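You operate a simulated robot arm through the tools that you are given. There is no shell and no other tool.

You are at the controls of a simulated robot arm. One attempt, no reset.

Task
Swap the cones on the cone winder and wind the new one to the teal ring from the green ball.
Fine: the green rim cone goes on a free peg of the narrow board, the blue rim cone on the winder.

The check looks at the end state, three seconds after you hand in, the way a careful person would. Anything else that was tipped, shoved, dropped, spilled or broken makes it a failure.

Robot
A 6-joint arm with a two-finger parallel gripper, fixed in place. Base frame: the origin is on the floor under the middle of its stand, x ahead of it, y to its left, z up; the work surface is at about z = 700. Readings come in mm, degrees, newtons and seconds.
With the tool pointing down near the work surface it reaches from about 260 to 640 mm from the base axis. Its first joint turns from -115.0 to 115.0 degrees. Payload 3.43 kg.
Tool frame: the origin (TCP) lies between the finger pads and is the grasp point; the fingertips stand 34 mm ahead of it; z points along the fingers, y is the line along which they close. The gripper opens to 128 mm. The fingers are 24 mm wide and 12 mm thick; the gripper's body (48 by 130 mm) begins 96 mm behind the TCP.
Orientation is that of the tool frame in the base frame, as a unit quaternion [x, y, z, w]. With the fingers straight down and closing along the base's y, the tool's x points along the base's -x, its y along +y and its z along -z.

Tools
- The arm moves only by the tool jog_arm. Its argument "targets" is a list of rows, each a list of 7 numbers: the shift along the tool's x, y, z in mm, then the turn, a rotation vector about the tool's x, y, z in degrees, then the gripper command, from -1 (fully open) to 1 (shut), values between in proportion. In form: [[x, y, z, wx, wy, wz, fingers], ...]. A call has 1 to 20 rows; each row shifts and turns the commanded pose from where the row before left it, along the tool's axes as they then stand. A row lasts 0.2 s, in which the tool goes at most 50 mm and 8.6 degrees; a call with a longer step from one row to the next is refused whole, and so is a gripper value outside its range. A pose out of reach is approached as far as the arm can. The call stops where the force on the tool passes 40 N (or 10 N more than at its start, if that is more) or the arm is blocked; 0.2 s more then pass. The fingers move at their own pace (about 153 mm/s each) and stop on an object; they squeeze with about 33 N. The grip force told is the motor's: it shows also when the fingers shut on nothing. Time passes only in rows, and 0.2 s behind the last, so rows that do not move let the fingers close. The reply holds the time, the measured pose of the TCP, the force on the tool along the base axes, the opening and the grip force, in the units named above and with some noise, with the torque about the TCP (base axes, N m) and any sound that the robot's microphone picked up.
- Cameras (640 x 400 px; columns grow to the right, rows downward): "scene" is fixed at [387.4, -501.7, 1467.8]; the picture's right is [0.90, -0.44, 0.00], its down [-0.41, -0.83, -0.38] and it looks along [0.17, 0.35, -0.92] (base axes); focal length 309 px, centre (320, 200). "wrist" rides on the gripper at [76, -11, -160] in the tool frame; the picture's right is [0.15, 0.99, 0.00], its down [-0.88, 0.13, -0.46] and it looks along [-0.45, 0.07, 0.89] (tool axes); focal length 234 px, centre (320, 200). There is no depth. A picture from a camera that has moved, and an enlarged one, comes with that camera's place and axes in the base frame and with its lens. The place of the scene camera against the robot may be out by one fixed shift of up to 25 mm in any direction.
- grab_frame(camera): a new picture of that camera. No time passes.
- raise_lower(by): slides the trunk up (or, below 0, down) by that many mm; the arm rides with it, the base frame stays. It gives what a move gives, with no picture.
- zoom(camera, box): a new picture of the part [left, top, right, bottom] of that camera's present view, enlarged. No time passes.
- sign_off(): hands the job in; it is judged then, once.

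Places have to be worked out from the pictures, the camera data and where the tool is seen. Open the gripper and draw the arm clear of the work before you hand the job in, unless the task says otherwise.

The tools are called after ">>>" as name(argument=value, ...) on one line, values as JSON. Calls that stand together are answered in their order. jog_arm: Moves the arm, as the interface text tells. Its arguments: {"type":"object","properties":{"targets":{"type":"array"}},"required":["targets"]} The other tools are called the same way: raise_lower (by) moves the trunk up or down; grab_frame (camera) takes a picture; zoom (camera, box) takes an enlarged picture of a part of a camera's view; sign_off () hands the job in.

At the start:

```text
time: 0.0
tcp_pos: [371.8, -240.8, 1017.8]
tool_rot: [0.0, 1.0, 0.0, 0.0]
force: [-0.2, 0.6, -0.3]
moment: [0.0, -0.03, -0.02]
finger_gap: 128.0
grasp_force: 0.1
trunk travel left (down, up): [-825.0, 165.0]
```

scene: 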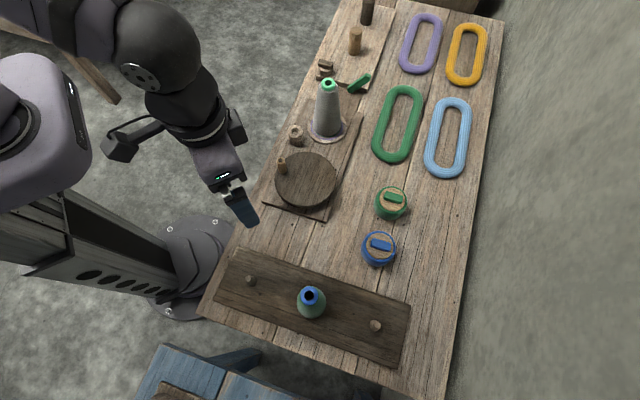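
wrist: 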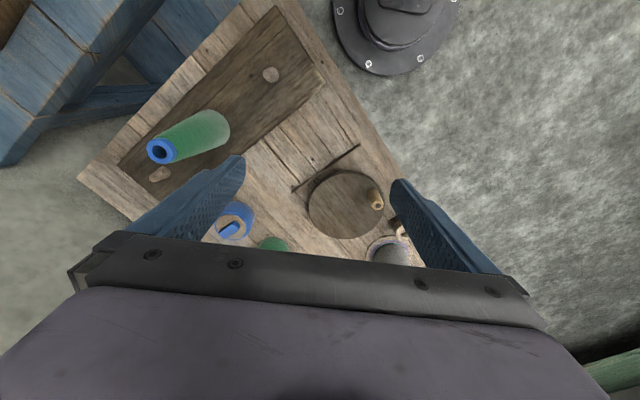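

I'll start by looking closely at the scene: the table holds a winder with a green-rim cone, a narrow board with a blue-rim cone, and some yarn skeins and cans. I zoom in on several regions.

>>> zoom(camera="scene", box=[240, 60, 400, 220])

>>> zoom(camera="scene", box=[190, 220, 430, 370])

>>> zoom(camera="scene", box=[300, 0, 500, 125])

>>> zoom(camera="scene", box=[340, 160, 440, 280])

```text
2.50 times, centred on (320, 140) of scene
camera zoom: at [387.4, -501.7, 1467.8], right [0.9, -0.44, 0.0], down [-0.41, -0.83, -0.38], along [0.17, 0.35, -0.92], focal length 773 px, centre (320, 350)
```

zoom: 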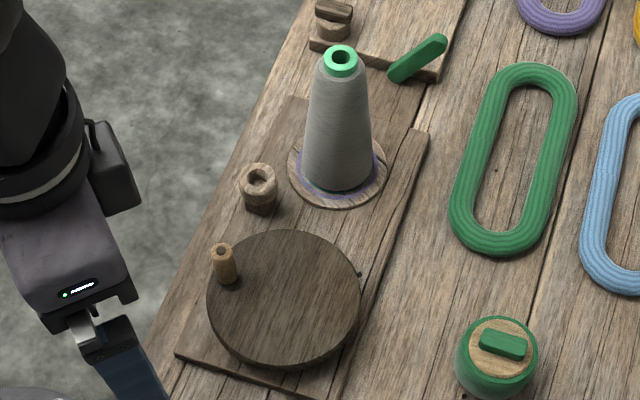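

```text
2.67 times, centred on (310, 295) of scene
camera zoom: at [387.4, -501.7, 1467.8], right [0.9, -0.44, 0.0], down [-0.41, -0.83, -0.38], along [0.17, 0.35, -0.92], focal length 824 px, centre (347, -53)
```

zoom: 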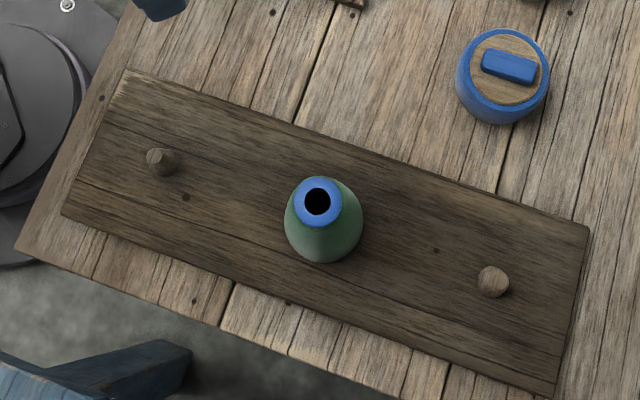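

```text
3.20 times, centred on (400, 62) of scene
camera zoom: at [387.4, -501.7, 1467.8], right [0.9, -0.44, 0.0], down [-0.41, -0.83, -0.38], along [0.17, 0.35, -0.92], focal length 989 px, centre (64, 640)
```

zoom: 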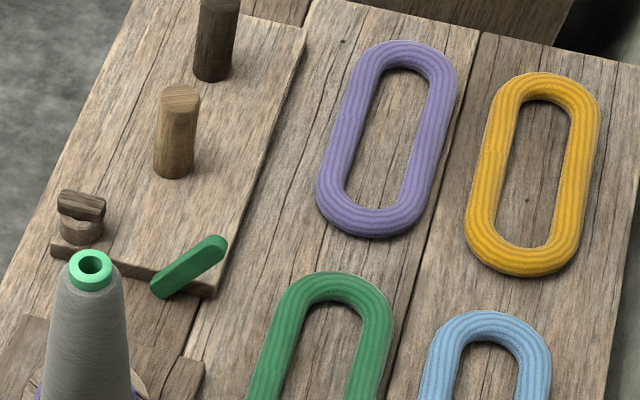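

```text
3.33 times, centred on (390, 220) of scene
camera zoom: at [387.4, -501.7, 1467.8], right [0.9, -0.44, 0.0], down [-0.41, -0.83, -0.38], along [0.17, 0.35, -0.92], focal length 1031 px, centre (87, 133)
```

zoom: 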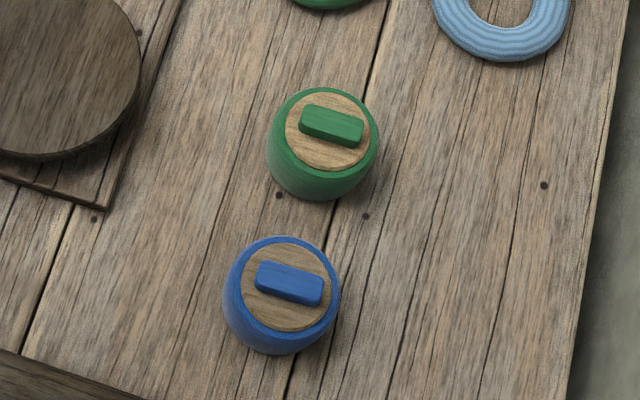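

The winder's base plate under the cone seems to carry coloured rings. I zoom further on the winder details and the far board.

>>> zoom(camera="scene", box=[295, 70, 365, 150])

>>> zoom(camera="scene", box=[305, 50, 385, 100])

>>> zoom(camera="scene", box=[255, 115, 345, 215])

>>> zoom(camera="scene", box=[320, 0, 520, 100])

>>> zoom(camera="scene", box=[355, 175, 415, 275])

```text
5.00 times, centred on (330, 110) of scene
camera zoom: at [387.4, -501.7, 1467.8], right [0.9, -0.44, 0.0], down [-0.41, -0.83, -0.38], along [0.17, 0.35, -0.92], focal length 1546 px, centre (270, 650)
```

zoom: 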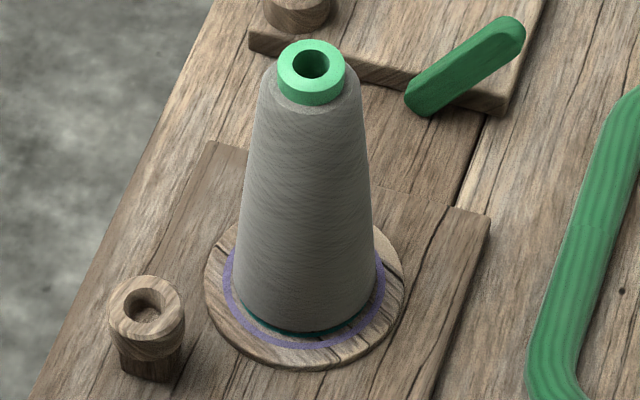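

```text
8.00 times, centred on (345, 75) of scene
camera zoom: at [387.4, -501.7, 1467.8], right [0.9, -0.44, 0.0], down [-0.41, -0.83, -0.38], along [0.17, 0.35, -0.92], focal length 2474 px, centre (120, 1200)
```

zoom: 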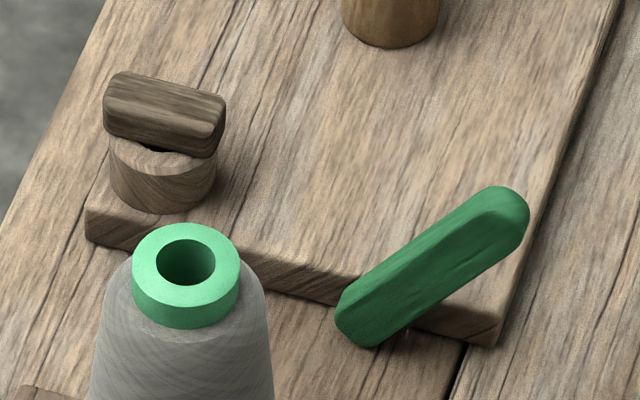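

```text
4.00 times, centred on (300, 165) of scene
camera zoom: at [387.4, -501.7, 1467.8], right [0.9, -0.44, 0.0], down [-0.41, -0.83, -0.38], along [0.17, 0.35, -0.92], focal length 1237 px, centre (400, 340)
```

zoom: 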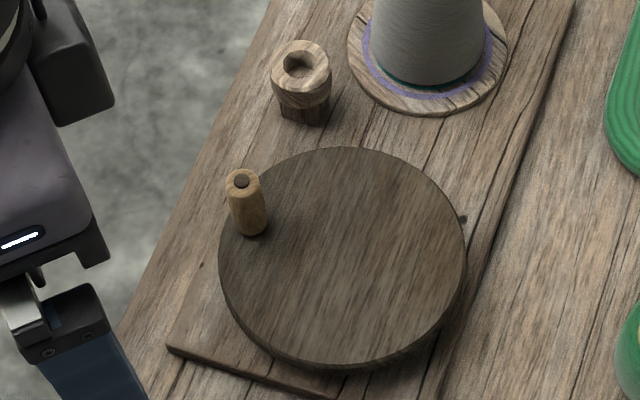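

```text
3.20 times, centred on (420, 50) of scene
camera zoom: at [387.4, -501.7, 1467.8], right [0.9, -0.44, 0.0], down [-0.41, -0.83, -0.38], along [0.17, 0.35, -0.92], focal length 989 px, centre (0, 680)
```

zoom: 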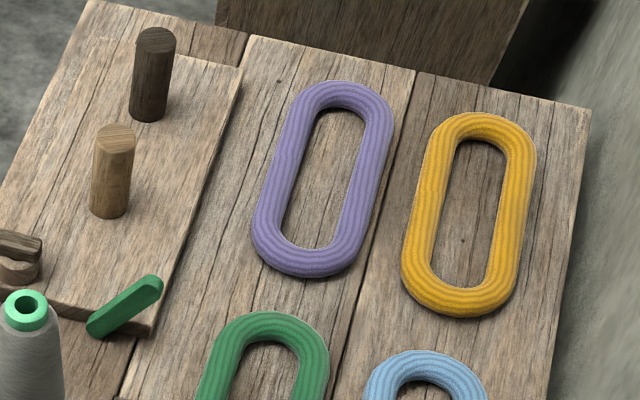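

```text
4.00 times, centred on (385, 225) of scene
camera zoom: at [387.4, -501.7, 1467.8], right [0.9, -0.44, 0.0], down [-0.41, -0.83, -0.38], along [0.17, 0.35, -0.92], focal length 1237 px, centre (60, 100)
```

zoom: 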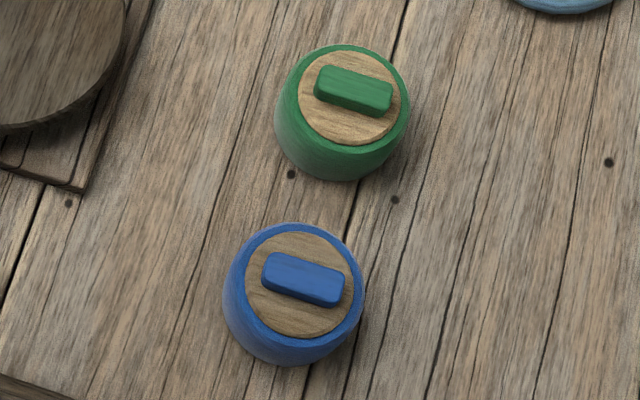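

The coloured rings (purple, teal) lie around the cone's base on the winder. I need closer pictures, so I turn the gripper a quarter turn in free air to see how the wrist view shifts.

>>> jog_arm(targets=[[0, 0, 0, 0, 0, 8.5, -1], [0, 0, 0, 0, 0, 8.5, -1], [0, 0, 0, 0, 0, 8.5, -1], [0, 0, 0, 0, 0, 8.5, -1], [0, 0, 0, 0, 0, 8.5, -1], [0, 0, 0, 0, 0, 8.5, -1], [0, 0, 0, 0, 0, 8.5, -1], [0, 0, 0, 0, 0, 8.5, -1], [0, 0, 0, 0, 0, 8.5, -1], [0, 0, 0, 0, 0, 8.5, -1], [0, 0, 0, 0, 0, 5, -1]])

>>> grab_frame(camera="wrist")

```text
time: 2.4
tcp_pos: [371.4, -240.7, 1018.4]
tool_rot: [0.708, 0.706, 0.001, 0.0]
force: [0.3, -0.3, 0.6]
moment: [-0.02, 0.01, 0.02]
finger_gap: 128.3
grasp_force: 0.1
trunk travel left (down, up): [-825.0, 165.0]
```

```text
taken
camera wrist: at [360.4, -165.1, 1179.1], right [0.99, 0.14, 0.0], down [0.13, -0.88, 0.46], along [0.07, -0.45, -0.89], focal length 234 px, centre (320, 200)
```

wrist: 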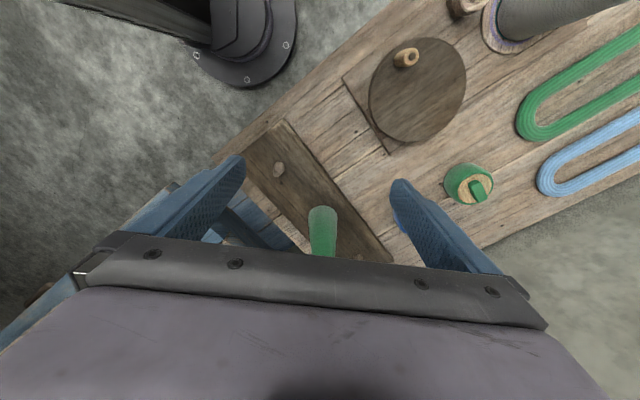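

The wrist view agrees with the scene camera within about 13 mm. I move over the winder and keep turning so the camera sits on the far side.

>>> jog_arm(targets=[[35, 37, 0, 0, 0, 0, -1], [35, 37, 0, 0, 0, 0, -1], [35, 37, 0, 0, 0, 0, -1], [35, 37, 0, 0, 0, 0, -1], [0, 0, 0, 0, 0, 8.5, -1], [0, 0, 0, 0, 0, 8.5, -1], [0, 0, 0, 0, 0, 8.5, -1], [0, 0, 0, 0, 0, 8.5, -1], [0, 0, 0, 0, 0, 8.5, -1], [0, 0, 0, 0, 0, 8.5, -1], [0, 0, 0, 0, 0, 8.5, -1], [0, 0, 0, 0, 0, 8.5, -1]])

>>> grab_frame(camera="wrist")

>>> grab_frame(camera="scene")

```text
refused: row 1 steps farther than a row can; nothing moved
```

```text
taken
camera wrist: at [360.4, -165.1, 1179.1], right [0.99, 0.14, 0.0], down [0.13, -0.88, 0.46], along [0.07, -0.45, -0.89], focal length 234 px, centre (320, 200)
```

wrist: 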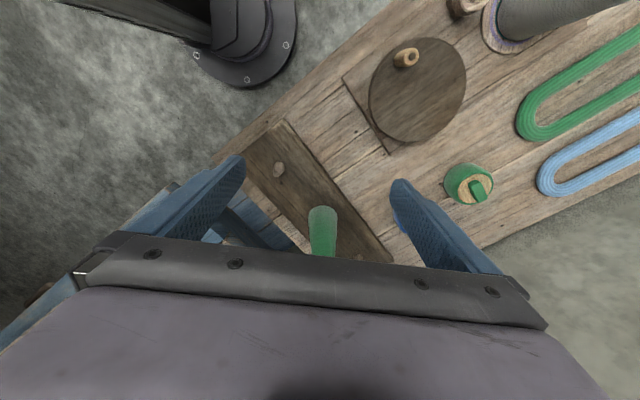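

```text
taken
```

scene: 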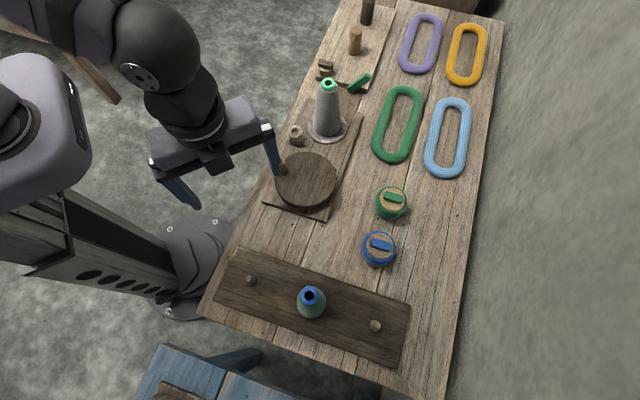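

The combined step was just over 50 mm; I split it into smaller rows.

>>> jog_arm(targets=[[28, 30, 0, 0, 0, 0, -1], [28, 30, 0, 0, 0, 0, -1], [28, 30, 0, 0, 0, 0, -1], [28, 30, 0, 0, 0, 0, -1], [28, 30, 0, 0, 0, 0, -1], [0, 0, 0, 0, 0, 8.5, -1], [0, 0, 0, 0, 0, 8.5, -1], [0, 0, 0, 0, 0, 8.5, -1], [0, 0, 0, 0, 0, 8.5, -1], [0, 0, 0, 0, 0, 8.5, -1], [0, 0, 0, 0, 0, 8.5, -1], [0, 0, 0, 0, 0, 8.5, -1], [0, 0, 0, 0, 0, 8.5, -1]])

>>> grab_frame(camera="wrist")

>>> grab_frame(camera="scene")

```text
time: 5.2
tcp_pos: [521.6, -100.6, 1016.9]
tool_rot: [0.982, 0.189, 0.0, 0.0]
force: [-0.2, 0.5, 0.1]
moment: [-0.04, 0.0, 0.03]
finger_gap: 128.1
grasp_force: 0.1
trunk travel left (down, up): [-825.0, 165.0]
```

```text
taken
camera wrist: at [588.6, -61.8, 1178.5], right [0.5, -0.86, 0.0], down [-0.77, -0.45, 0.46], along [-0.39, -0.23, -0.89], focal length 234 px, centre (320, 200)
```

wrist: 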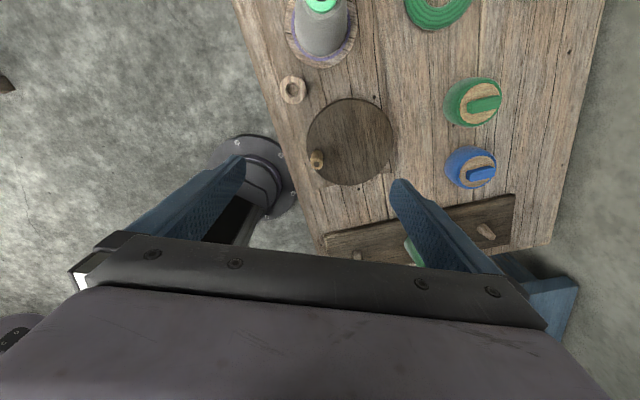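

```text
taken
```

scene: 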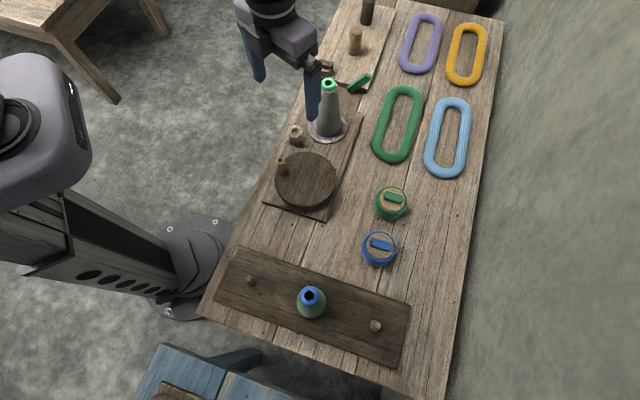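

This is a good viewpoint. I zoom the wrist view on the winder, the feed cup, and the green and blue cans.

>>> zoom(camera="wrist", box=[430, 60, 520, 200])

>>> zoom(camera="wrist", box=[270, 0, 400, 110])

>>> zoom(camera="wrist", box=[270, 70, 410, 200])

>>> zoom(camera="wrist", box=[320, 170, 560, 290])

```text
2.86 times, centred on (475, 130) of wrist
camera zoom: at [588.6, -61.8, 1178.5], right [0.5, -0.86, 0.0], down [-0.77, -0.45, 0.46], along [-0.39, -0.23, -0.89], focal length 669 px, centre (-123, 400)
```

zoom: 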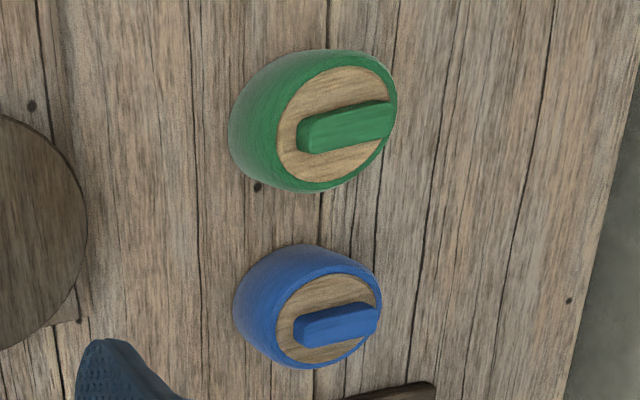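

```text
3.64 times, centred on (335, 55) of wrist
camera zoom: at [588.6, -61.8, 1178.5], right [0.5, -0.86, 0.0], down [-0.77, -0.45, 0.46], along [-0.39, -0.23, -0.89], focal length 852 px, centre (266, 727)
```

zoom: 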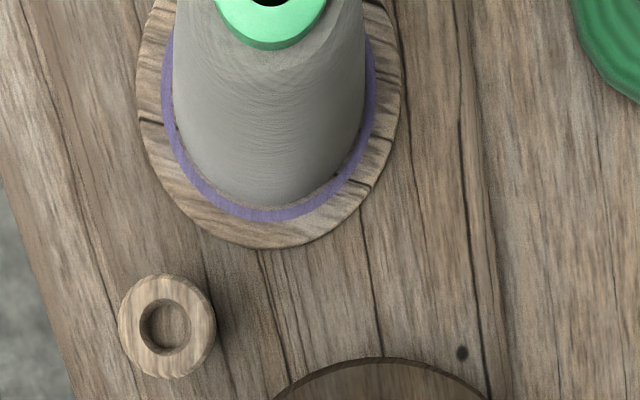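

```text
3.08 times, centred on (340, 135) of wrist
camera zoom: at [588.6, -61.8, 1178.5], right [0.5, -0.86, 0.0], down [-0.77, -0.45, 0.46], along [-0.39, -0.23, -0.89], focal length 720 px, centre (258, 400)
```

zoom: 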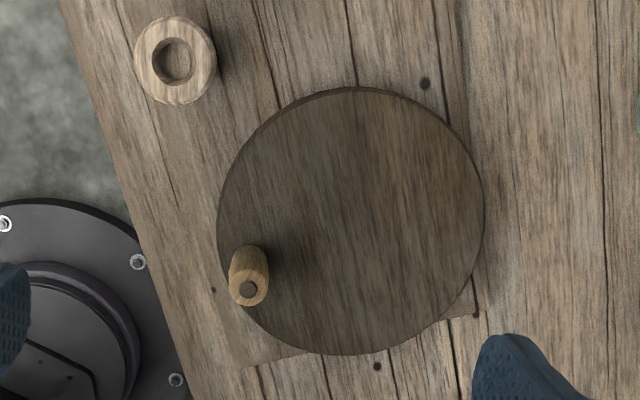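

```text
2.67 times, centred on (440, 230) of wrist
camera zoom: at [588.6, -61.8, 1178.5], right [0.5, -0.86, 0.0], down [-0.77, -0.45, 0.46], along [-0.39, -0.23, -0.89], focal length 624 px, centre (0, 120)
```

zoom: 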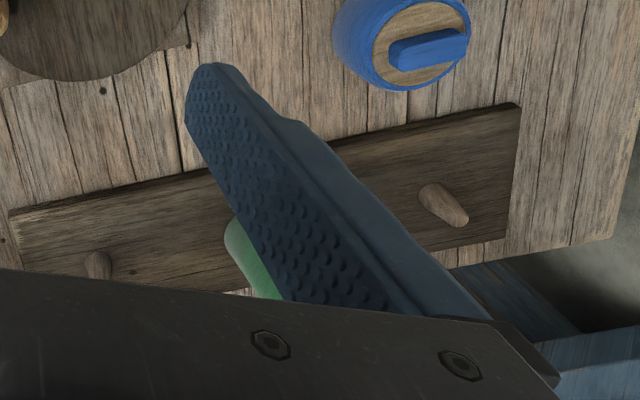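

The "balls" are barrel-shaped yarn balls with a bar-shaped toggle on top; the winder has an empty cup, and the far board has a similar cup with a brown bar on it. To understand what the bar does, I tilt the wrist outward for a better view of the far board.

>>> jog_arm(targets=[[0, 0, 0, 0, 8, 0, -1], [0, 0, 0, 0, 8, 0, -1], [0, 0, 0, 0, 8, 0, -1], [0, 0, 0, 0, 8, 0, -1], [0, 0, 0, 0, 8, 0, -1], [0, 0, 0, 0, 8, 0, -1]])

>>> grab_frame(camera="wrist")

>>> grab_frame(camera="scene")

```text
time: 6.6
tcp_pos: [520.8, -102.1, 1016.7]
tool_rot: [0.897, 0.173, 0.399, -0.078]
force: [0.0, -0.2, 0.7]
moment: [0.0, 0.03, -0.02]
finger_gap: 128.2
grasp_force: 0.1
trunk travel left (down, up): [-825.0, 165.0]
```

```text
taken
camera wrist: at [454.7, -116.9, 1181.2], right [0.46, -0.88, 0.11], down [-0.81, -0.47, -0.35], along [0.36, 0.07, -0.93], focal length 234 px, centre (320, 200)
```

wrist: 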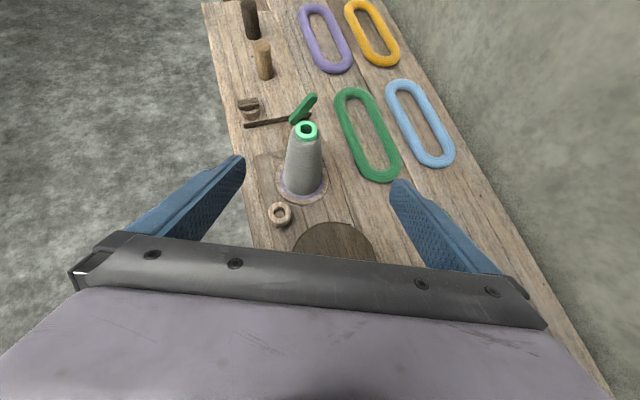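

```text
taken
```

scene: 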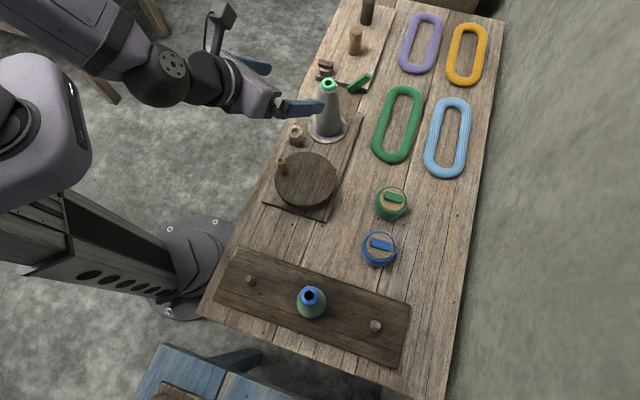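

>>> zoom(camera="wrist", box=[220, 70, 340, 145])

>>> zoom(camera="wrist", box=[245, 110, 365, 240])

>>> zoom(camera="wrist", box=[200, 0, 440, 150])

```text
5.33 times, centred on (280, 108) of wrist
camera zoom: at [454.7, -116.9, 1181.2], right [0.46, -0.88, 0.11], down [-0.81, -0.47, -0.35], along [0.36, 0.07, -0.93], focal length 1249 px, centre (533, 693)
```

zoom: 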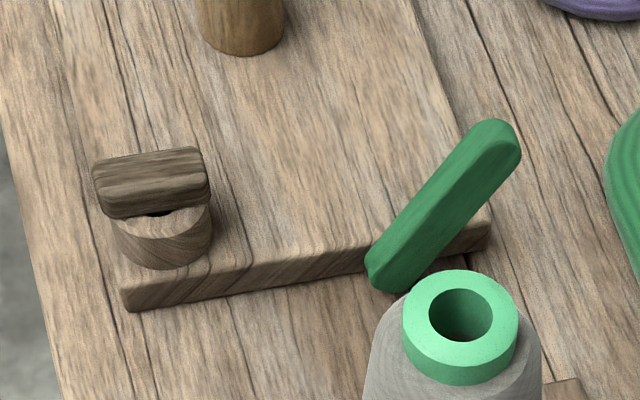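

```text
3.08 times, centred on (305, 175) of wrist
camera zoom: at [454.7, -116.9, 1181.2], right [0.46, -0.88, 0.11], down [-0.81, -0.47, -0.35], along [0.36, 0.07, -0.93], focal length 720 px, centre (366, 277)
```

zoom: 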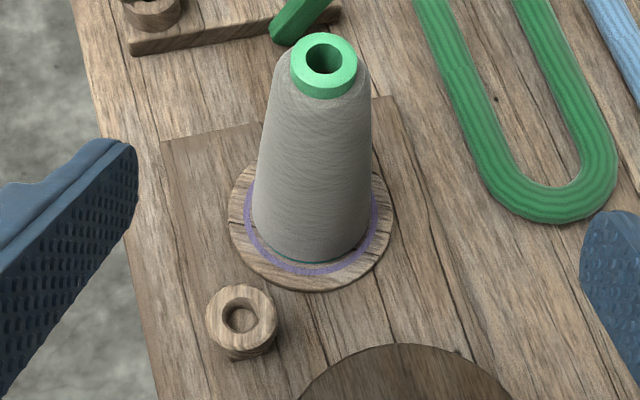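

```text
2.67 times, centred on (320, 75) of wrist
camera zoom: at [454.7, -116.9, 1181.2], right [0.46, -0.88, 0.11], down [-0.81, -0.47, -0.35], along [0.36, 0.07, -0.93], focal length 624 px, centre (320, 533)
```

zoom: 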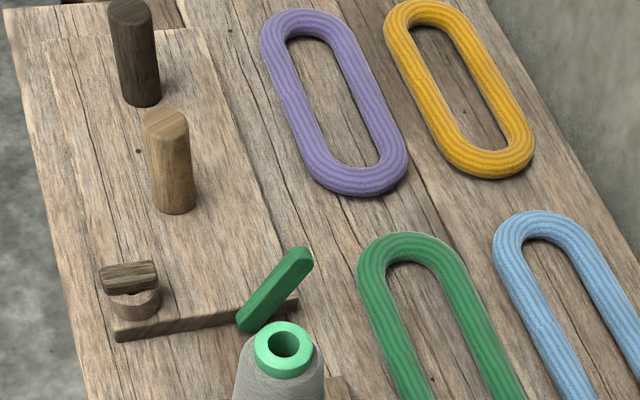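

The far board is a separate station (posts, cup with brown toggle) that is beyond reach. Rim top of the grey cone triangulates to about (646, -30, 908). I straighten the tool and move over it to check reach and alignment.

>>> jog_arm(targets=[[0, 0, 0, 0, -8, 0, -1], [0, 0, 0, 0, -8, 0, -1], [0, 0, 0, 0, -8, 0, -1], [0, 0, 0, 0, -8, 0, -1], [0, 0, 0, 0, -8, 0, -1], [0, 0, 0, 0, -8, 0, -1], [0, 0, 0, 0, 0, 8, -1], [0, 0, 0, 0, 0, 8, -1], [0, 0, 0, 0, 0, 8, -1], [40.7, -25.2, 0, 0, 0, 0, -1], [40.7, -25.2, 0, 0, 0, 0, -1], [40.7, -25.2, 0, 0, 0, 0, -1]])

>>> grab_frame(camera="wrist")

>>> grab_frame(camera="scene")

```text
time: 9.2
tcp_pos: [638.5, -77.8, 1015.0]
tool_rot: [1.0, -0.005, -0.001, -0.006]
force: [0.1, -0.3, -0.5]
moment: [-0.04, 0.06, -0.01]
finger_gap: 128.0
grasp_force: 0.0
out of reach, approached as far as the arm can: row 11, 12
trunk travel left (down, up): [-825.0, 165.0]
```

```text
taken
camera wrist: at [714.3, -69.9, 1176.3], right [0.14, -0.99, -0.01], down [-0.88, -0.13, 0.46], along [-0.45, -0.05, -0.89], focal length 234 px, centre (320, 200)
```

wrist: 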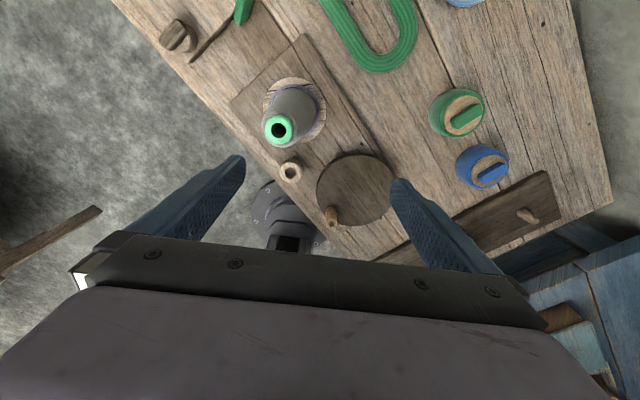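

```text
taken
```

scene: 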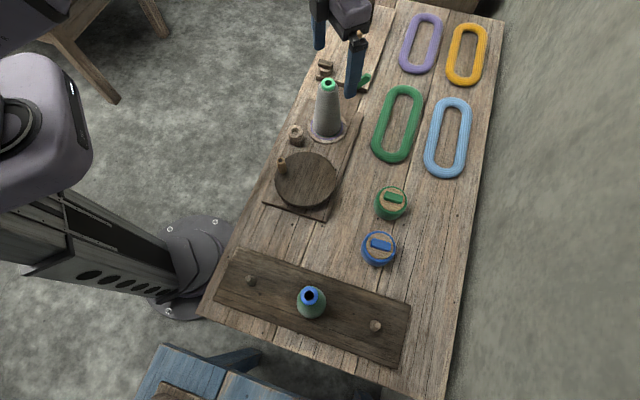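

Straight-down reach ends near 643 mm, so I will tilt the tool outward about its closing axis (the pads stay vertical planes). I back off and tilt 32°.

>>> jog_arm(targets=[[-40, 0, 0, 0, 0, 0, -1], [-40, 0, 0, 0, 0, 0, -1], [0, 0, 0, 0, 8, 0, -1], [0, 0, 0, 0, 8, 0, -1], [0, 0, 0, 0, 8, 0, -1], [0, 0, 0, 0, 8, 0, -1]])

>>> grab_frame(camera="wrist")

```text
time: 10.6
tcp_pos: [554.9, -83.2, 1015.9]
tool_rot: [0.961, -0.016, 0.277, 0.005]
force: [0.0, -0.1, -0.2]
moment: [0.01, -0.01, 0.01]
finger_gap: 128.1
grasp_force: 0.1
out of reach, approached as far as the arm can: row 1
trunk travel left (down, up): [-825.0, 165.0]
```

```text
taken
camera wrist: at [533.8, -70.9, 1192.3], right [0.09, -0.99, 0.08], down [-0.99, -0.1, -0.08], along [0.09, -0.07, -0.99], focal length 234 px, centre (320, 200)
```

wrist: 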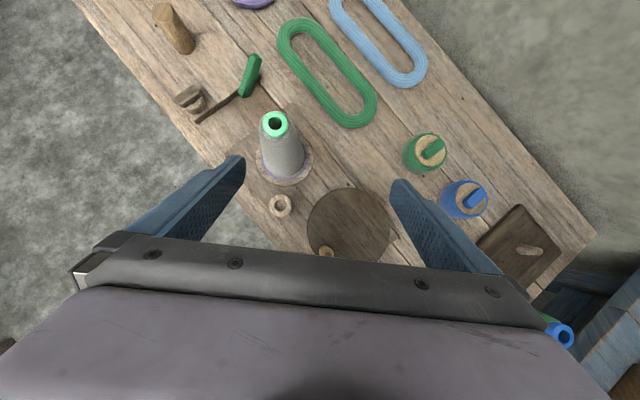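

The rim triangulates consistently at (648, -29, 908). I reduce tilt to about 14° for a clean rim grip and move to a hover above it.

>>> jog_arm(targets=[[0, 0, 0, 0, -6, 0, -1], [0, 0, 0, 0, -6, 0, -1], [0, 0, 0, 0, -6, 0, -1], [24.9, -19, 15.1, 0, 0, 0, -1], [24.9, -19, 15.1, 0, 0, 0, -1], [24.9, -19, 15.1, 0, 0, 0, -1], [0, 0, 0, 0, 0, 0, -1]])

>>> grab_frame(camera="wrist")

>>> zoom(camera="wrist", box=[220, 90, 420, 240])

>>> zoom(camera="scene", box=[280, 20, 400, 150])

```text
time: 12.2
tcp_pos: [632.2, -59.8, 987.5]
tool_rot: [0.992, -0.01, 0.124, -0.007]
force: [-1.0, -0.1, 0.2]
moment: [-0.01, -0.02, 0.04]
finger_gap: 128.1
grasp_force: 0.1
out of reach, approached as far as the arm can: row 5, 6
trunk travel left (down, up): [-825.0, 165.0]
```

```text
taken
camera wrist: at [667.2, -52.0, 1162.7], right [0.12, -0.99, 0.02], down [-0.97, -0.12, 0.22], along [-0.22, -0.05, -0.97], focal length 234 px, centre (320, 200)
```

wrist: 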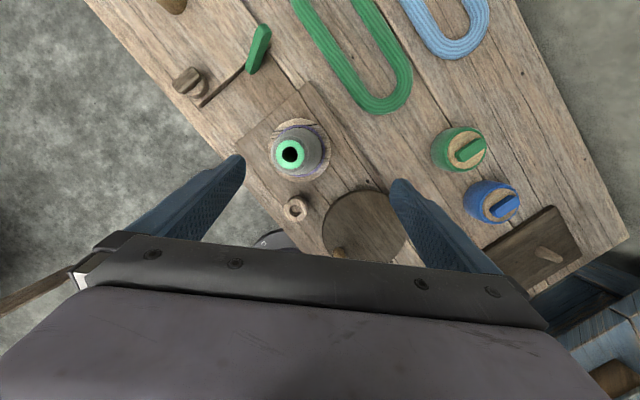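

```text
2.67 times, centred on (320, 165) of wrist
camera zoom: at [667.2, -52.0, 1162.7], right [0.12, -0.99, 0.02], down [-0.97, -0.12, 0.22], along [-0.22, -0.05, -0.97], focal length 624 px, centre (320, 293)
```

zoom: 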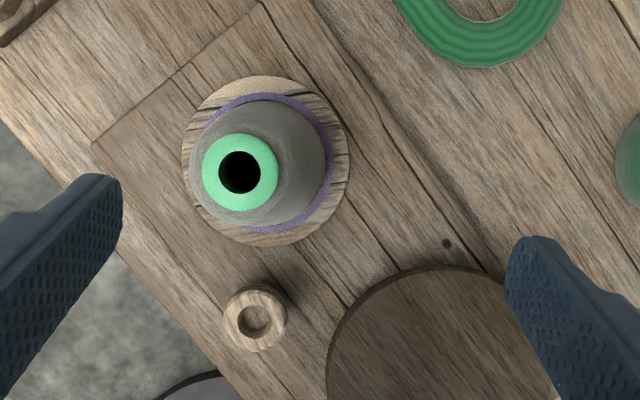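

```text
3.08 times, centred on (340, 85) of scene
camera zoom: at [387.4, -501.7, 1467.8], right [0.9, -0.44, 0.0], down [-0.41, -0.83, -0.38], along [0.17, 0.35, -0.92], focal length 951 px, centre (258, 554)
```

zoom: 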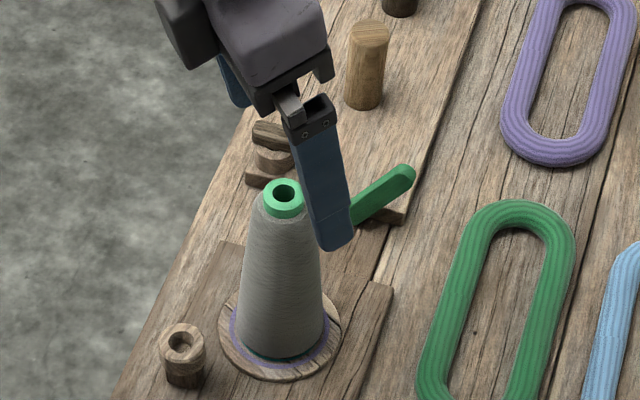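

The shortfall is mostly sideways, which points to the last joint nearing its turn limit rather than radial reach. I level the tool, yaw back 16°, and tilt again.

>>> jog_arm(targets=[[-10, 0, 0, -1, -7, 0, -1], [0, 0, 0, 0, -7.2, 0, -1], [0, 0, 0, 0, 0, -8, -1], [0, 0, 0, 0, 0, -8, -1], [0, 0, 0, 0, 7, 0, -1], [0, 0, 0, 0, 7, 0, -1], [0, 0, 0, 0, 0, 0, -1]])

```text
time: 13.8
tcp_pos: [618.5, -91.9, 983.7]
tool_rot: [0.985, 0.121, 0.118, -0.007]
force: [0.1, 0.2, 0.2]
moment: [-0.01, -0.01, 0.03]
finger_gap: 128.1
grasp_force: 0.0
out of reach, approached as far as the arm can: row 1, 2
trunk travel left (down, up): [-825.0, 165.0]
```

Now free of the limit, I move toward the hover point over the cone's rim.

>>> jog_arm(targets=[[17.5, -27.2, 3.1, -0.8, 0, 0, -1], [17.5, -27.2, 3.1, 0, 0, 0, -1], [0, 0, 0, 0, 0, 0, -1]])

>>> grab_frame(camera="wrist")

>>> zoom(camera="wrist", box=[220, 90, 420, 240])

>>> zoom(camera="scene", box=[280, 20, 400, 150])

```text
time: 14.6
tcp_pos: [640.0, -29.7, 984.7]
tool_rot: [0.986, 0.12, 0.118, -0.001]
force: [0.6, 0.1, 0.9]
moment: [-0.03, 0.02, -0.03]
finger_gap: 128.1
grasp_force: 0.0
trunk travel left (down, up): [-825.0, 165.0]
```

```text
taken
camera wrist: at [671.3, -6.4, 1158.4], right [0.37, -0.93, 0.06], down [-0.91, -0.35, 0.24], along [-0.2, -0.15, -0.97], focal length 234 px, centre (320, 200)
```

wrist: 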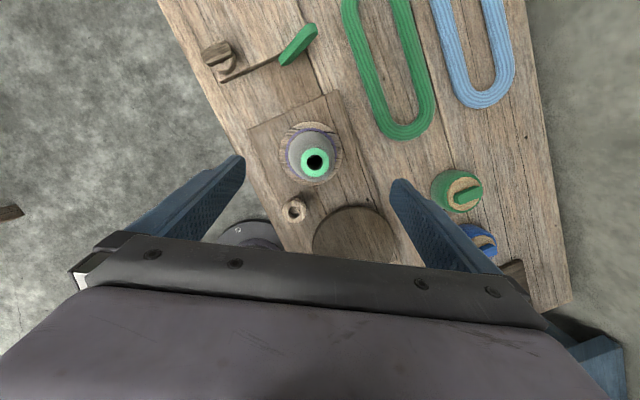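

```text
2.67 times, centred on (320, 165) of wrist
camera zoom: at [671.3, -6.4, 1158.4], right [0.37, -0.93, 0.06], down [-0.91, -0.35, 0.24], along [-0.2, -0.15, -0.97], focal length 624 px, centre (320, 293)
```

zoom: 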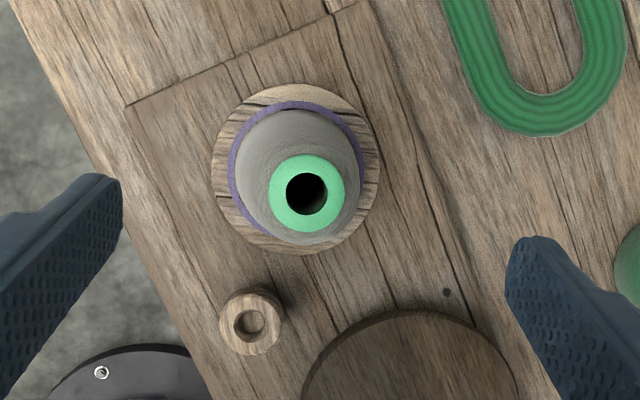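

```text
3.08 times, centred on (340, 85) of scene
camera zoom: at [387.4, -501.7, 1467.8], right [0.9, -0.44, 0.0], down [-0.41, -0.83, -0.38], along [0.17, 0.35, -0.92], focal length 951 px, centre (258, 554)
```

zoom: 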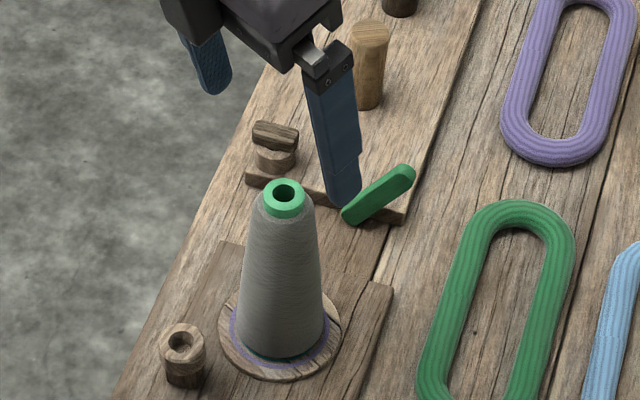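

Combining views, the rim top sits at about (655.5, -25.3, 893), 31 mm across. I level the closing axis and descend so the finger ends straddle the rim, stopping to check before closing.

>>> jog_arm(targets=[[0, 0, 0, 1.5, 0, 0, -1], [-2.7, -0.2, 23, 0, 0, 0, -1], [-2.7, -0.2, 23, 0, 0, 0, -1], [-2.7, -0.2, 23, 0, 0, 0, -1], [0, 0, 0, 0, 0, 0, -1]])

>>> grab_frame(camera="wrist")

>>> zoom(camera="wrist", box=[220, 90, 420, 240])

>>> zoom(camera="scene", box=[280, 20, 400, 150])

```text
time: 15.8
tcp_pos: [646.6, -28.2, 913.3]
tool_rot: [0.986, 0.121, 0.118, -0.013]
force: [-0.4, 0.7, 0.1]
moment: [0.01, 0.0, -0.02]
finger_gap: 128.1
grasp_force: 0.1
trunk travel left (down, up): [-825.0, 165.0]
```

```text
taken
camera wrist: at [679.4, -8.7, 1088.5], right [0.38, -0.93, 0.04], down [-0.9, -0.36, 0.24], along [-0.21, -0.12, -0.97], focal length 234 px, centre (320, 200)
```

wrist: 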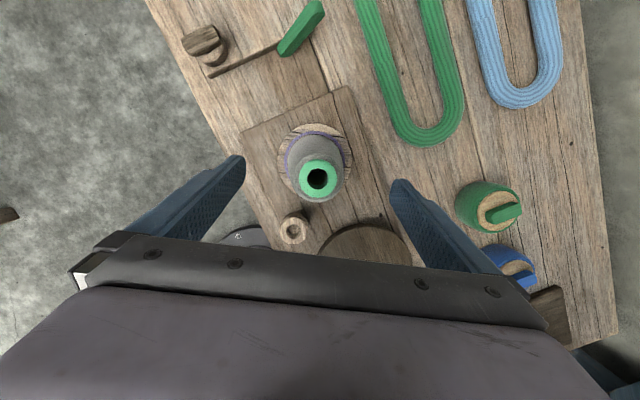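

```text
2.67 times, centred on (320, 165) of wrist
camera zoom: at [679.4, -8.7, 1088.5], right [0.38, -0.93, 0.04], down [-0.9, -0.36, 0.24], along [-0.21, -0.12, -0.97], focal length 624 px, centre (320, 293)
```

zoom: 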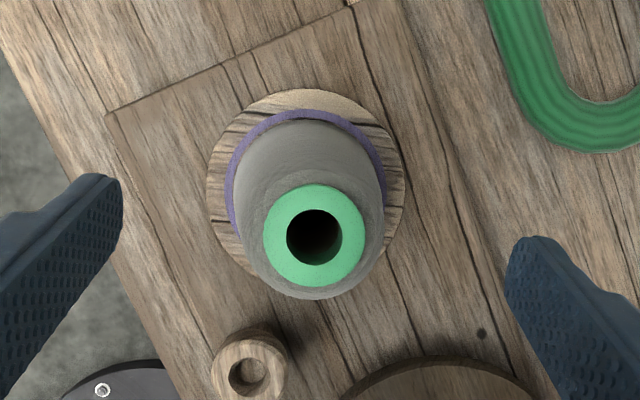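

```text
3.08 times, centred on (340, 85) of scene
camera zoom: at [387.4, -501.7, 1467.8], right [0.9, -0.44, 0.0], down [-0.41, -0.83, -0.38], along [0.17, 0.35, -0.92], focal length 951 px, centre (258, 554)
```

zoom: 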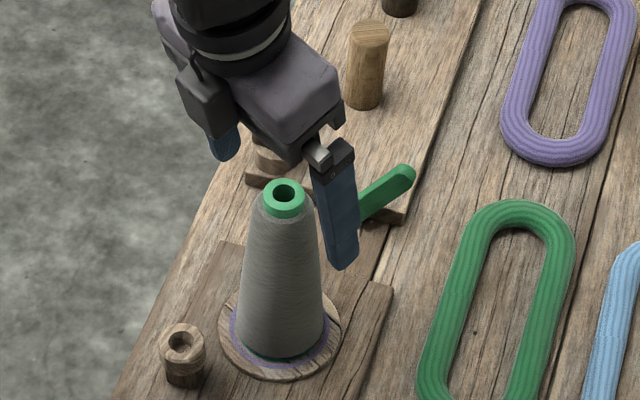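

Centred to within about 1 mm; rim top looks nearer 899, so I raise 5 mm and close, reading the gap to confirm I'm on the 31 mm rim.

>>> jog_arm(targets=[[1.2, 0, -4.9, 0, 0, 0, -1], [0, 0, 0, 0, 0, 0, 0.3], [0, 0, 0, 0, 0, 0, 0.3], [0, 0, 0, 0, 0, 0, 1], [0, 0, 0, 0, 0, 0, 1], [0, 0, 0, 0, 0, 0, 1]])

>>> zoom(camera="wrist", box=[220, 90, 420, 240])

>>> zoom(camera="scene", box=[280, 20, 400, 150])

```text
time: 17.2
tcp_pos: [646.7, -28.0, 925.1]
tool_rot: [0.985, 0.121, 0.123, -0.012]
force: [-3.0, 2.1, 30.2]
moment: [0.14, -0.46, -0.01]
finger_gap: 31.1
grasp_force: 32.2
trunk travel left (down, up): [-825.0, 165.0]
```

```text
2.67 times, centred on (320, 165) of wrist
camera zoom: at [676.9, -8.4, 1099.9], right [0.38, -0.93, 0.04], down [-0.91, -0.36, 0.23], along [-0.19, -0.12, -0.97], focal length 624 px, centre (320, 293)
```

zoom: 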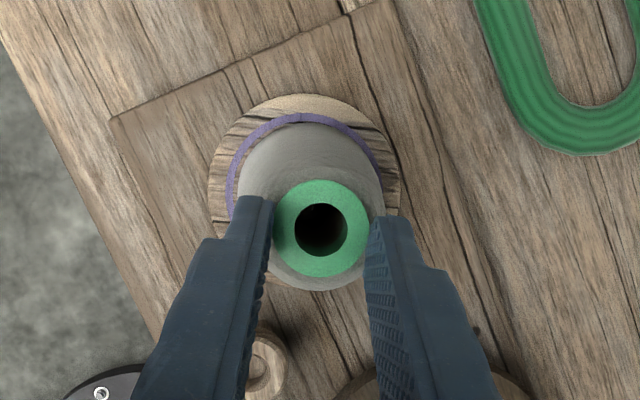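

```text
3.08 times, centred on (340, 85) of scene
camera zoom: at [387.4, -501.7, 1467.8], right [0.9, -0.44, 0.0], down [-0.41, -0.83, -0.38], along [0.17, 0.35, -0.92], focal length 951 px, centre (258, 554)
```

zoom: 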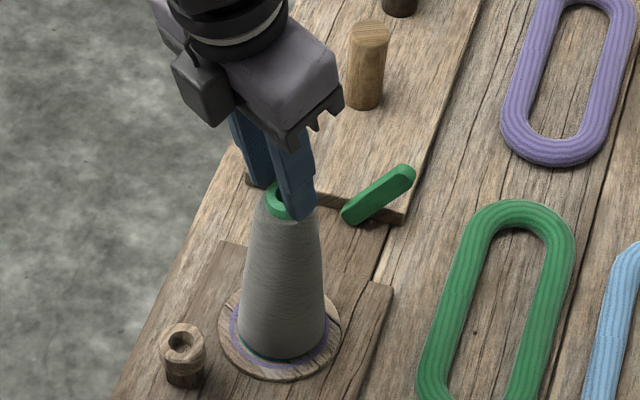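

Gap 31.1 mm – the rim is gripped, with the finger ends resting on the yarn shoulder (30 N upward). I lift gently by 15 mm and check that the cone follows.

>>> jog_arm(targets=[[1.8, 0, -7.3, 0, 0, 0, 1], [1.8, 0, -7.3, 0, 0, 0, 1], [0, 0, 0, 0, 0, 0, 1]])

>>> zoom(camera="scene", box=[280, 20, 400, 150])

>>> zoom(camera="wrist", box=[220, 90, 420, 240])

```text
time: 18.0
tcp_pos: [644.8, -28.5, 933.1]
tool_rot: [0.986, 0.121, 0.116, -0.013]
force: [0.2, 1.0, 0.2]
moment: [-0.02, 0.0, -0.02]
finger_gap: 0.0
grasp_force: 33.0
trunk travel left (down, up): [-825.0, 165.0]
```

```text
3.08 times, centred on (340, 85) of scene
camera zoom: at [387.4, -501.7, 1467.8], right [0.9, -0.44, 0.0], down [-0.41, -0.83, -0.38], along [0.17, 0.35, -0.92], focal length 951 px, centre (258, 554)
```

zoom: 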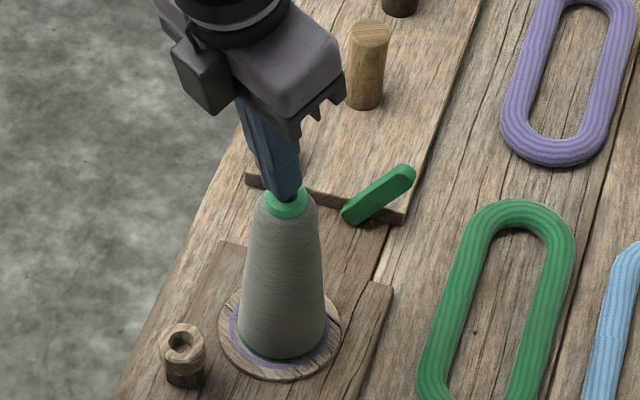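

```text
2.67 times, centred on (320, 165) of wrist
camera zoom: at [678.5, -8.7, 1107.9], right [0.38, -0.93, 0.04], down [-0.9, -0.36, 0.24], along [-0.21, -0.12, -0.97], focal length 624 px, centre (320, 293)
```

zoom: 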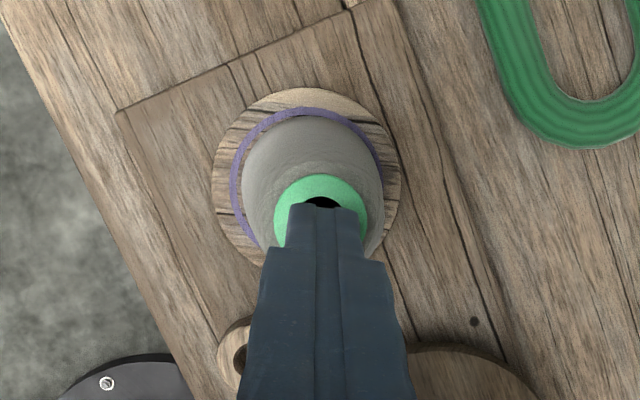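

The fingers slipped off the top edge: the rim only stands a few mm above the yarn. I'll grip the cone body instead, about 35 mm lower, with the finger ends centred on the cone axis.

>>> jog_arm(targets=[[0, 0, 0, 0, 0, 0, -1], [0, 0, 0, 0, 0, 0, -1], [0, 0, 0, 0, 0, 0, -1], [-3.6, -0.1, 19.7, 0, 0, 0, -1], [-3.6, -0.1, 19.7, 0, 0, 0, -1], [0, 0, 0, 0, 0, 0, -1], [0, 0, 0, 0, 0, 0, 0.0], [0, 0, 0, 0, 0, 0, 0.0], [0, 0, 0, 0, 0, 0, 1], [0, 0, 0, 0, 0, 0, 1], [0, 0, 0, 0, 0, 0, 1]])

>>> zoom(camera="wrist", box=[220, 90, 420, 240])

>>> zoom(camera="scene", box=[280, 20, 400, 150])

```text
time: 20.4
tcp_pos: [650.0, -27.6, 896.2]
tool_rot: [0.986, 0.12, 0.118, -0.012]
force: [0.6, 1.1, 0.3]
moment: [0.01, -0.06, 0.0]
finger_gap: 53.5
grasp_force: 32.9
trunk travel left (down, up): [-825.0, 165.0]
```

```text
2.67 times, centred on (320, 165) of wrist
camera zoom: at [683.2, -8.5, 1070.0], right [0.38, -0.93, 0.04], down [-0.9, -0.36, 0.24], along [-0.21, -0.12, -0.97], focal length 624 px, centre (320, 293)
```

zoom: 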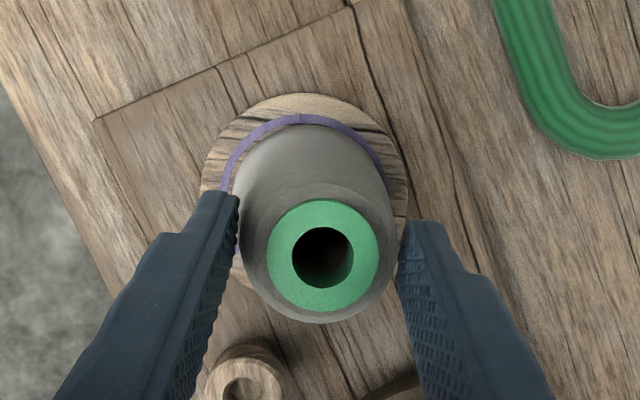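

```text
3.08 times, centred on (340, 85) of scene
camera zoom: at [387.4, -501.7, 1467.8], right [0.9, -0.44, 0.0], down [-0.41, -0.83, -0.38], along [0.17, 0.35, -0.92], focal length 951 px, centre (258, 554)
```

zoom: 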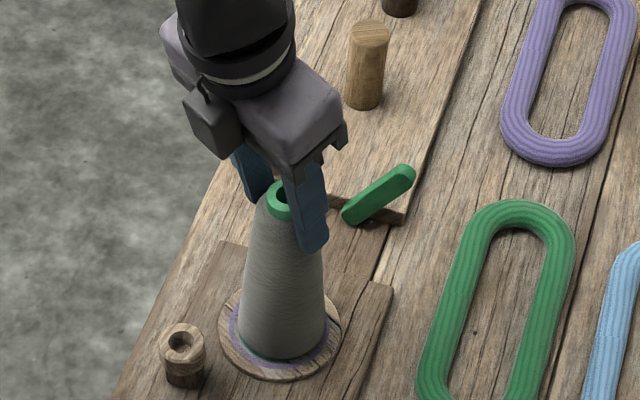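

Good grip on the body (gap 53.5 mm, no side load). I lift slowly by about 20 mm and watch the gap.

>>> jog_arm(targets=[[1, 0, -4, 0, 0, 0, 1], [1.2, 0, -5, 0, 0, 0, 1], [1.2, 0, -5, 0, 0, 0, 1], [1.2, 0, -5, 0, 0, 0, 1], [0, 0, 0, 0, 0, 0, 1]])

>>> zoom(camera="scene", box=[280, 20, 400, 150])

```text
time: 21.6
tcp_pos: [650.6, -29.3, 915.5]
tool_rot: [0.986, 0.12, 0.116, -0.012]
force: [0.2, -0.1, -2.5]
moment: [-0.01, 0.01, -0.01]
finger_gap: 53.5
grasp_force: 32.6
trunk travel left (down, up): [-825.0, 165.0]
```

```text
3.08 times, centred on (340, 85) of scene
camera zoom: at [387.4, -501.7, 1467.8], right [0.9, -0.44, 0.0], down [-0.41, -0.83, -0.38], along [0.17, 0.35, -0.92], focal length 951 px, centre (258, 554)
```

zoom: 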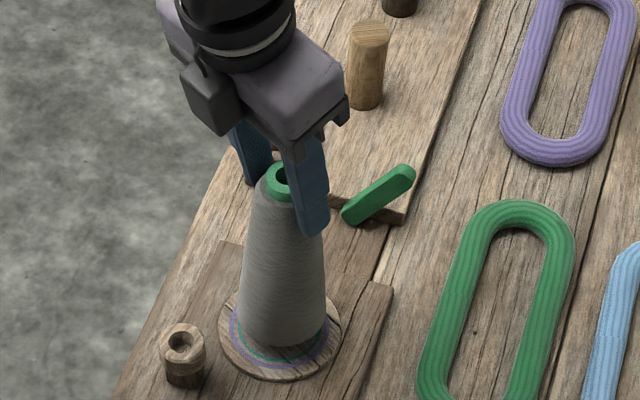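

The cone follows (2.5 N weight, gap unchanged). I raise the trunk to lift it clear of the spindle.

>>> raise_lower(by=60)

>>> zoom(camera="scene", box=[250, 0, 400, 150])

```text
time: 22.6
tcp_pos: [651.0, -28.2, 975.7]
tool_rot: [0.986, 0.121, 0.116, -0.011]
force: [0.3, 0.3, -2.6]
moment: [-0.01, 0.02, -0.01]
finger_gap: 53.2
grasp_force: 33.2
trunk travel left (down, up): [-885.0, 105.0]
```

```text
2.67 times, centred on (325, 75) of scene
camera zoom: at [387.4, -501.7, 1467.8], right [0.9, -0.44, 0.0], down [-0.41, -0.83, -0.38], along [0.17, 0.35, -0.92], focal length 824 px, centre (307, 533)
```

zoom: 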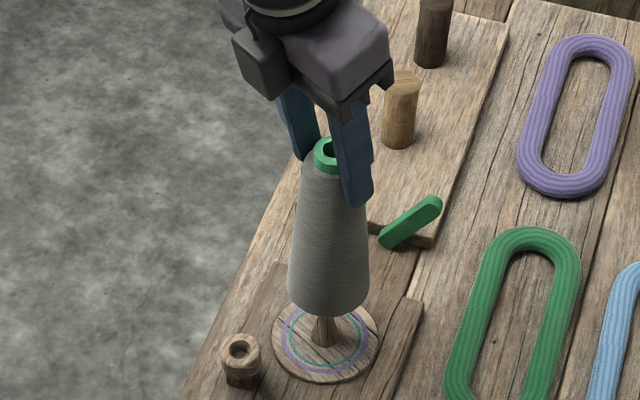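

The spindle is becoming visible under the cone; I raise another 90 mm to clear it fully.

>>> raise_lower(by=90)

>>> zoom(camera="scene", box=[250, 0, 400, 150])

>>> grab_frame(camera="wrist")

```text
time: 23.9
tcp_pos: [650.2, -29.5, 1065.1]
tool_rot: [0.986, 0.121, 0.117, -0.013]
force: [-0.1, -0.3, -1.9]
moment: [0.0, 0.02, -0.02]
finger_gap: 53.3
grasp_force: 33.0
trunk travel left (down, up): [-975.0, 15.0]
```

```text
2.67 times, centred on (325, 75) of scene
camera zoom: at [387.4, -501.7, 1467.8], right [0.9, -0.44, 0.0], down [-0.41, -0.83, -0.38], along [0.17, 0.35, -0.92], focal length 824 px, centre (307, 533)
```

zoom: 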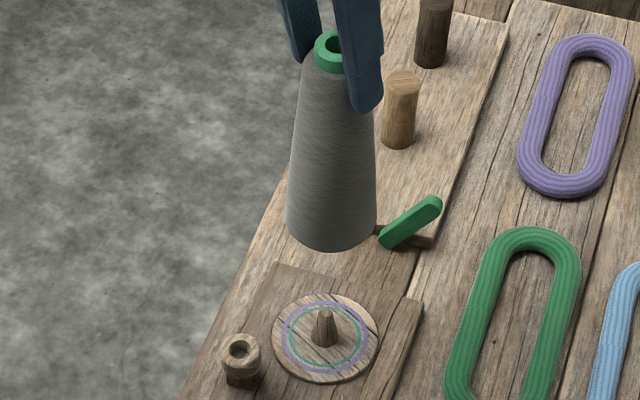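

```text
taken
camera wrist: at [682.8, -8.3, 1239.4], right [0.38, -0.93, 0.04], down [-0.9, -0.36, 0.24], along [-0.21, -0.12, -0.97], focal length 234 px, centre (320, 200)
```

wrist: 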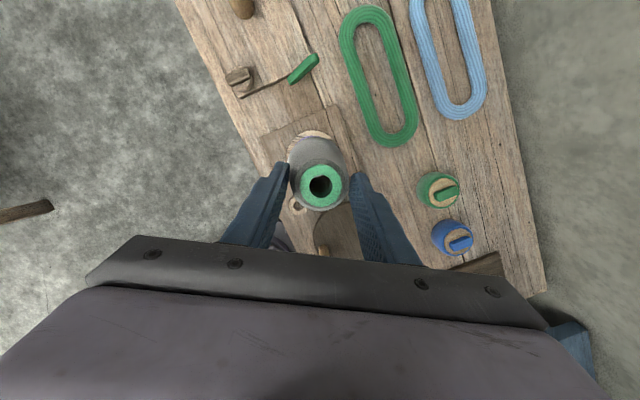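

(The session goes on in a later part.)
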